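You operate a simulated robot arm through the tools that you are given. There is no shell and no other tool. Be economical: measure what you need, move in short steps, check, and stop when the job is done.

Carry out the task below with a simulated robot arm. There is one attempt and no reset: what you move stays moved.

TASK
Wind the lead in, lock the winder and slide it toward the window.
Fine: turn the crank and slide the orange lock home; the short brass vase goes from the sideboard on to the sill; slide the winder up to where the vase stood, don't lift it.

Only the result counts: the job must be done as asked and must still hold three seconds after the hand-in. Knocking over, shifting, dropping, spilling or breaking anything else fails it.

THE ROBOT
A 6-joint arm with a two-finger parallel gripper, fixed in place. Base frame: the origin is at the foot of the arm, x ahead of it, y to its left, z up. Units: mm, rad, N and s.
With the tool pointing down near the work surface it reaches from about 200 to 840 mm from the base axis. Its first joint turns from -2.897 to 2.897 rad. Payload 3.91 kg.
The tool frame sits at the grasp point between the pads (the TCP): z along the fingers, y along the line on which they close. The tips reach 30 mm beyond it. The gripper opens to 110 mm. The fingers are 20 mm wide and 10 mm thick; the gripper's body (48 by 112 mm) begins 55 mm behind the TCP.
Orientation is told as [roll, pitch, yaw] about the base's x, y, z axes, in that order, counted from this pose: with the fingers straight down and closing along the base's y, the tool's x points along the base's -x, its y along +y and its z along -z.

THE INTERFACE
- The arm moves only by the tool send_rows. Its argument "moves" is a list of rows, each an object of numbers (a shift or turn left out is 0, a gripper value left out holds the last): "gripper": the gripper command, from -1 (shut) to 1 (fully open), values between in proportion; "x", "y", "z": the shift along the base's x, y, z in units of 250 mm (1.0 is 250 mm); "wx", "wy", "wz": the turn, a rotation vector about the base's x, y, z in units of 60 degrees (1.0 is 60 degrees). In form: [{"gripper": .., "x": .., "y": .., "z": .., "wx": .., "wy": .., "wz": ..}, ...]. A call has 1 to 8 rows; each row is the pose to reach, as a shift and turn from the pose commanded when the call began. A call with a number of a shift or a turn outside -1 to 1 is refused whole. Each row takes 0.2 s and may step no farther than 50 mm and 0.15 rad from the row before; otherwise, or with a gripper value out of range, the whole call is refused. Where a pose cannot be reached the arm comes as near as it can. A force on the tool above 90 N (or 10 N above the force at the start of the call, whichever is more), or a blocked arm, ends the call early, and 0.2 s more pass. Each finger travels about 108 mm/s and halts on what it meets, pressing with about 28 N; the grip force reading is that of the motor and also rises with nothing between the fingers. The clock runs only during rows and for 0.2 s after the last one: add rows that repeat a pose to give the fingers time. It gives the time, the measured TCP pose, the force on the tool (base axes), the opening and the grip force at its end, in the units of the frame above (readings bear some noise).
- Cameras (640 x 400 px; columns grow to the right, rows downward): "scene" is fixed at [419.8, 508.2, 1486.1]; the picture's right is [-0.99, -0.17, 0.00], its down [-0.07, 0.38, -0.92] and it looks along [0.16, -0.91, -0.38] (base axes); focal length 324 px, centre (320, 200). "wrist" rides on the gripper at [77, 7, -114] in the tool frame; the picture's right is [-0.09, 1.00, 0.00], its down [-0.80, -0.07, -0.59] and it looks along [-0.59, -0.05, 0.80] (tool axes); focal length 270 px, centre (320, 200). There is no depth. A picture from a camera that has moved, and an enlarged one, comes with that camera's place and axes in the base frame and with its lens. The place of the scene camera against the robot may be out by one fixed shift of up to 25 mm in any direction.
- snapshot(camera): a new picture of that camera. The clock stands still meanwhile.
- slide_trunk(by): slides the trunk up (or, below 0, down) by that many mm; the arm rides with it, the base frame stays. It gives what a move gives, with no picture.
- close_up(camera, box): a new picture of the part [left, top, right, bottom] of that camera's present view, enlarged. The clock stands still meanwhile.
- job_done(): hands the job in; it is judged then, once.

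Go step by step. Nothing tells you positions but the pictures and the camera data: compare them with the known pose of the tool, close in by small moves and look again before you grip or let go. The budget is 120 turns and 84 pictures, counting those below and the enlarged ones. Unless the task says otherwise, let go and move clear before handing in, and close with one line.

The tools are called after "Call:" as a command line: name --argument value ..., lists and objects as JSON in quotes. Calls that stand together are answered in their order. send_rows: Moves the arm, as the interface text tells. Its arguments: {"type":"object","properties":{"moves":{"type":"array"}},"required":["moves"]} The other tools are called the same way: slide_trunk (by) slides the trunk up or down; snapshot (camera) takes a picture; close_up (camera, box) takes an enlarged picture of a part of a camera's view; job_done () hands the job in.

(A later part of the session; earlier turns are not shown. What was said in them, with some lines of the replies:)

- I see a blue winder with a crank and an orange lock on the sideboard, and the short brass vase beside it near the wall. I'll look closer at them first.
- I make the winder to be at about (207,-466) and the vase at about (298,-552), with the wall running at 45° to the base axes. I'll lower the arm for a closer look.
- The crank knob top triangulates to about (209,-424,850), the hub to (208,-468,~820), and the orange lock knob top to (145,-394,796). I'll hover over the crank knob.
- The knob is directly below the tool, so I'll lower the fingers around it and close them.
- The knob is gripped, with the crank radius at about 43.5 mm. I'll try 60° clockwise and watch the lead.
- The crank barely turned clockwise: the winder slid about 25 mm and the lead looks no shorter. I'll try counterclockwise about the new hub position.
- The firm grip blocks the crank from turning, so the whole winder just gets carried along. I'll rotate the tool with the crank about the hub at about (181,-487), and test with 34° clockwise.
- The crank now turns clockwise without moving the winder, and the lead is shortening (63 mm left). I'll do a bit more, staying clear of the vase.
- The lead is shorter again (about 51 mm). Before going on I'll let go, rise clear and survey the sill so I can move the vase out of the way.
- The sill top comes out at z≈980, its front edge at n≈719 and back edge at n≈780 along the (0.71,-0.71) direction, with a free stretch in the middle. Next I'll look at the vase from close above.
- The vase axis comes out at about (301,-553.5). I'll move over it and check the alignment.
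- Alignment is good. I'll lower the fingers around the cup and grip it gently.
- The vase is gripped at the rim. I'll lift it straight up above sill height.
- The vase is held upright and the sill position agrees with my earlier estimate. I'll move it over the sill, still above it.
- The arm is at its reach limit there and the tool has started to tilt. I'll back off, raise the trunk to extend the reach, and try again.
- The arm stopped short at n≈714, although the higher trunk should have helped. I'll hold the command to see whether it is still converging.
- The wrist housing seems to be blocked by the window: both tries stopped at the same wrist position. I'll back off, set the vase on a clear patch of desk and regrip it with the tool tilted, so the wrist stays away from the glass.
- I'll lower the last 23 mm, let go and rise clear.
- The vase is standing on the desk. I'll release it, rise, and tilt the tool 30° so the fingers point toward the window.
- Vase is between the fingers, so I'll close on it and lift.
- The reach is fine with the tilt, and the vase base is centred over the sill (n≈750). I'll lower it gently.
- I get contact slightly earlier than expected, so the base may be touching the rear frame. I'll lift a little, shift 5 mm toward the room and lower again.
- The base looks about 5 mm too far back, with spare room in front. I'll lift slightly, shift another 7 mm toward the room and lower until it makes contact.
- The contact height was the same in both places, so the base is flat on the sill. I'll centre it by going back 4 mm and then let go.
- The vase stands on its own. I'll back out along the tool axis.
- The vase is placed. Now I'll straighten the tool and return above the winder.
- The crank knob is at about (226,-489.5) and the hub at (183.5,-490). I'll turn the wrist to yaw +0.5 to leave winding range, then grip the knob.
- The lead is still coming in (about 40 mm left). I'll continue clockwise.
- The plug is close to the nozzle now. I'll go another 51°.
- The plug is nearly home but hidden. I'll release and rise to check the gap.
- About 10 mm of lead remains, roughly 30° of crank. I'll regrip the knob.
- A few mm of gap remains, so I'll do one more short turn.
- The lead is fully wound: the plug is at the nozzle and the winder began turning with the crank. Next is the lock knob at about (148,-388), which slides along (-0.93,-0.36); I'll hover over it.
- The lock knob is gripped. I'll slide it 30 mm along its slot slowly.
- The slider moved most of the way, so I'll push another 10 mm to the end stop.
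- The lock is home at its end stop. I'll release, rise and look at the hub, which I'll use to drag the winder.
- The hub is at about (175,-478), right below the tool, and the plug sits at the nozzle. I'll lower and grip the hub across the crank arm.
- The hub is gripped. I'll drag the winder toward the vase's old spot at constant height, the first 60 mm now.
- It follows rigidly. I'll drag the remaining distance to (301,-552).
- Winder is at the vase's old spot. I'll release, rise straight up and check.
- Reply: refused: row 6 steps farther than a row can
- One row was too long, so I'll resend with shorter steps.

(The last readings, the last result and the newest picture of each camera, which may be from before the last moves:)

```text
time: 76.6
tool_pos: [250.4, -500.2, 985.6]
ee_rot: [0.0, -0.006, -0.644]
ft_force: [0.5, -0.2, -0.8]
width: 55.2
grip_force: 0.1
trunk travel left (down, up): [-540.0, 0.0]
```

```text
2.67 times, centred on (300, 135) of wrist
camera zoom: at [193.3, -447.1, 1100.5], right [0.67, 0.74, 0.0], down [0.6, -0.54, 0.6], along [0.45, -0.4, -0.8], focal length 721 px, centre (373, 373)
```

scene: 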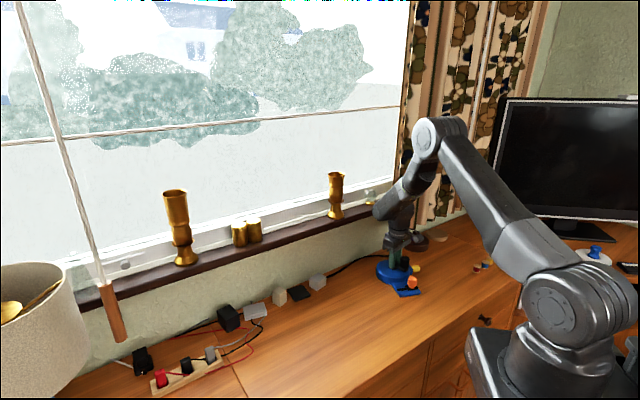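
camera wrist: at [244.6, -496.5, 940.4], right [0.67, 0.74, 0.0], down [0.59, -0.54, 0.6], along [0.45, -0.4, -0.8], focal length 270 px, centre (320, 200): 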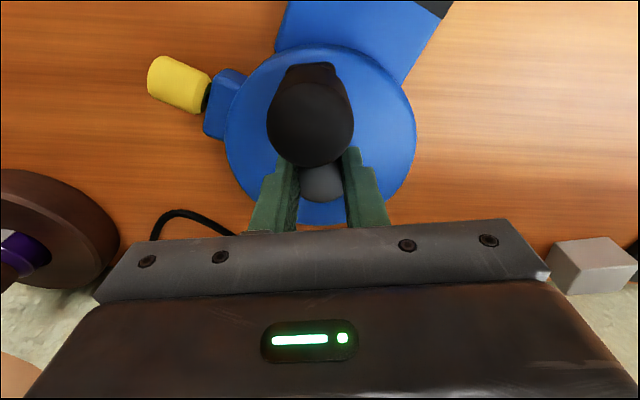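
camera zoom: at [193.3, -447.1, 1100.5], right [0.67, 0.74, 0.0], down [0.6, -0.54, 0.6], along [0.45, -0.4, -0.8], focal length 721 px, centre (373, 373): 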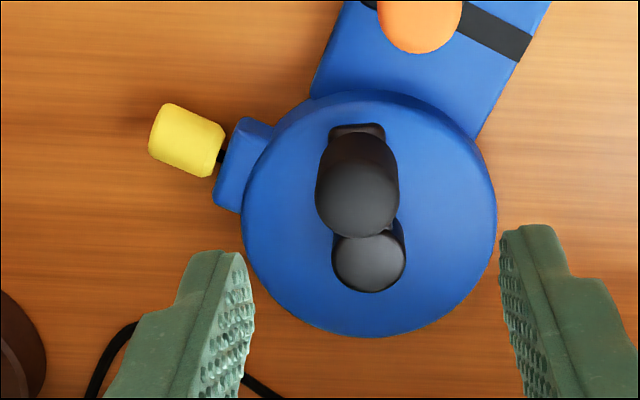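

Call:
close_up --camera "wrist" --box '[225, 90, 289, 140]'

Call:
close_up --camera "scene" --box '[370, 240, 450, 300]'

```text
8.00 times, centred on (257, 115) of wrist
camera zoom: at [193.3, -447.1, 1100.5], right [0.67, 0.74, 0.0], down [0.6, -0.54, 0.6], along [0.45, -0.4, -0.8], focal length 2162 px, centre (824, 880)
```

zoom: 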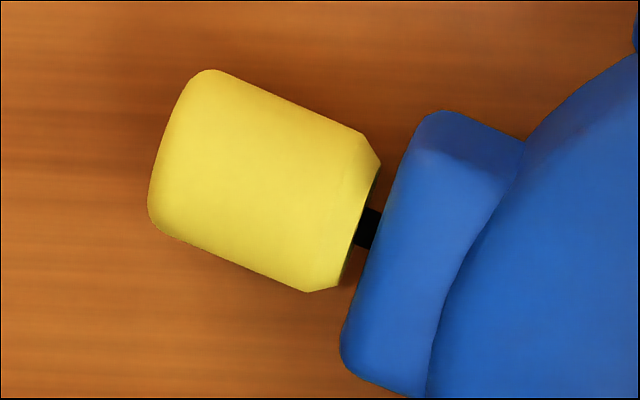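

```text
6.67 times, centred on (410, 270) of scene
camera zoom: at [419.8, 508.2, 1486.1], right [-0.99, -0.17, 0.0], down [-0.07, 0.38, -0.92], along [0.16, -0.91, -0.38], focal length 2157 px, centre (-280, -267)
```

zoom: 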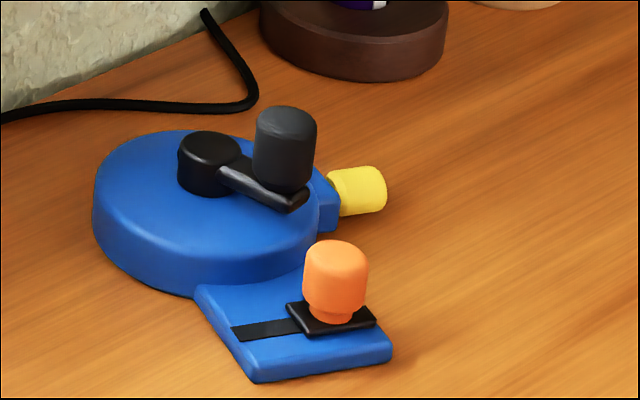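

About 4 mm of lead is still showing, and I can't tell whether that is the stop. I'll do a gentle test turn on the knob with a slight downward press.

Call:
send_rows --moves '[{"gripper": 0.0, "x": 0.076, "y": -0.092, "z": -0.08}, {"x": 0.076, "y": -0.092, "z": -0.26}, {"x": 0.076, "y": -0.092, "z": -0.42}, {"x": 0.076, "y": -0.092, "z": -0.51}, {"x": 0.076, "y": -0.092, "z": -0.51, "gripper": -1}, {"x": 0.076, "y": -0.092, "z": -0.51}, {"x": 0.076, "y": -0.092, "z": -0.51}]'

Call:
send_rows --moves '[{"gripper": -1, "z": -0.01}, {"x": 0.0172, "y": 0.0196, "z": -0.012, "wz": -0.1417}, {"x": 0.0372, "y": 0.036, "z": -0.012, "wz": -0.2833}, {"x": 0.0596, "y": 0.0496, "z": -0.012, "wz": -0.425}]'

```text
time: 78.2
tool_pos: [268.4, -525.6, 858.5]
ee_rot: [-0.002, -0.005, -0.644]
ft_force: [0.0, 1.5, -0.1]
width: 31.3
grip_force: 28.6
trunk travel left (down, up): [-540.0, 0.0]
```

```text
time: 79.2
tool_pos: [284.4, -513.5, 856.1]
ee_rot: [0.0, -0.007, -1.09]
ft_force: [-3.4, -0.7, 7.3]
width: 30.6
grip_force: 27.9
trunk travel left (down, up): [-540.0, 0.0]
```

Now I'll release, rise and compare.

Call:
send_rows --moves '[{"gripper": -0.2, "z": 0.01}, {"gripper": 0.0, "z": 0.01}, {"z": 0.08}, {"z": 0.22}, {"z": 0.4}, {"z": 0.5, "x": -0.08, "y": 0.04, "wz": 0.14}, {"z": 0.52, "x": -0.136, "y": 0.054, "wz": 0.28}, {"z": 0.52, "x": -0.136, "y": 0.054, "wz": 0.42}]'

Call:
close_up --camera "wrist" --box '[180, 60, 420, 210]'

```text
time: 81.0
tool_pos: [251.1, -500.3, 984.1]
ee_rot: [0.0, -0.006, -0.649]
ft_force: [-0.3, 0.3, -0.2]
width: 55.1
grip_force: 0.2
trunk travel left (down, up): [-540.0, 0.0]
```

```text
2.67 times, centred on (300, 135) of wrist
camera zoom: at [194.1, -446.1, 1099.8], right [0.67, 0.74, 0.0], down [0.59, -0.54, 0.6], along [0.44, -0.4, -0.8], focal length 721 px, centre (373, 373)
```

zoom: 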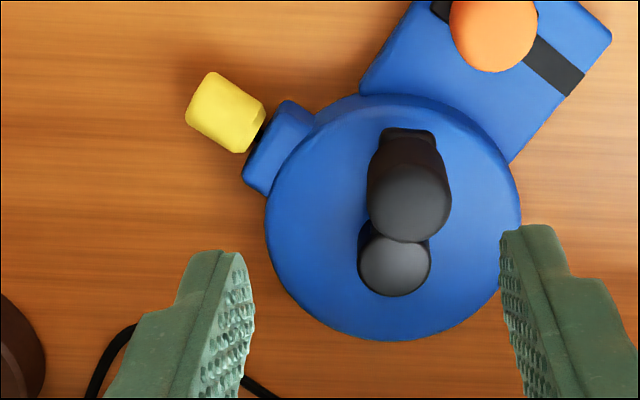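

The gap did not change and the winder turned with the crank, so the crank is at its stop and locked. The winder shifted about 10 mm, so I'll grip the hub again and slide it back onto the spot.

Call:
send_rows --moves '[{"gripper": 0.0, "x": 0.12, "y": -0.08, "wz": -0.14}, {"x": 0.234, "y": -0.163, "z": -0.06, "wz": -0.28}, {"x": 0.234, "y": -0.163, "z": -0.2, "wz": -0.416}, {"x": 0.234, "y": -0.163, "z": -0.38, "wz": -0.416}, {"x": 0.234, "y": -0.163, "z": -0.53, "wz": -0.416}, {"x": 0.234, "y": -0.163, "z": -0.626, "wz": -0.416}, {"x": 0.234, "y": -0.163, "z": -0.626, "wz": -0.416}]'

Call:
send_rows --moves '[{"gripper": -1}, {"gripper": -1}, {"gripper": -1}]'

```text
time: 82.6
tool_pos: [311.6, -539.8, 829.6]
ee_rot: [0.0, -0.005, -1.086]
ft_force: [-0.1, -0.4, -0.5]
width: 55.1
grip_force: 0.1
trunk travel left (down, up): [-540.0, 0.0]
```

```text
time: 83.4
tool_pos: [311.1, -539.5, 828.8]
ee_rot: [-0.001, -0.004, -1.084]
ft_force: [-1.0, -0.4, 0.2]
width: 26.1
grip_force: 27.6
trunk travel left (down, up): [-540.0, 0.0]
```

Call:
send_rows --moves '[{"gripper": -1, "x": -0.018, "y": -0.023}, {"x": -0.036, "y": -0.046}, {"x": -0.036, "y": -0.046}]'

Call:
send_rows --moves '[{"gripper": -0.3}, {"gripper": 0.0}, {"z": 0.06}, {"z": 0.2}, {"z": 0.38}, {"z": 0.52}, {"z": 0.6, "x": -0.1, "y": 0.1}, {"z": 0.62, "x": -0.22, "y": 0.22}]'

Call:
snapshot --camera "scene"

```text
time: 84.2
tool_pos: [302.2, -550.9, 828.8]
ee_rot: [0.0, -0.006, -1.086]
ft_force: [3.0, 3.5, 0.1]
width: 24.0
grip_force: 28.4
trunk travel left (down, up): [-540.0, 0.0]
```

```text
time: 86.0
tool_pos: [246.5, -496.0, 985.5]
ee_rot: [0.0, -0.004, -1.087]
ft_force: [-0.5, -0.1, -0.2]
width: 54.9
grip_force: 0.1
trunk travel left (down, up): [-540.0, 0.0]
```

```text
0 pictures are left
```

scene: 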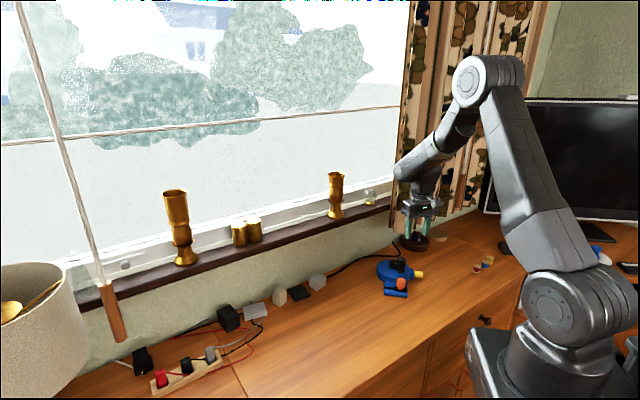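

The winder now stands at the vase's old spot, wound and locked. The vase stands on the sill and the arm is clear, so I'm handing in.

Call:
job_done

```text
The job is handed in.
```

I've handed the job in: the lead is wound in, the orange lock is home, the short vase is on the sill, and I slid the winder to where the vase stood without lifting it. About 4 mm of lead still shows between the plug and the winder; I took that as the stop, because a last test turn didn't shorten it.
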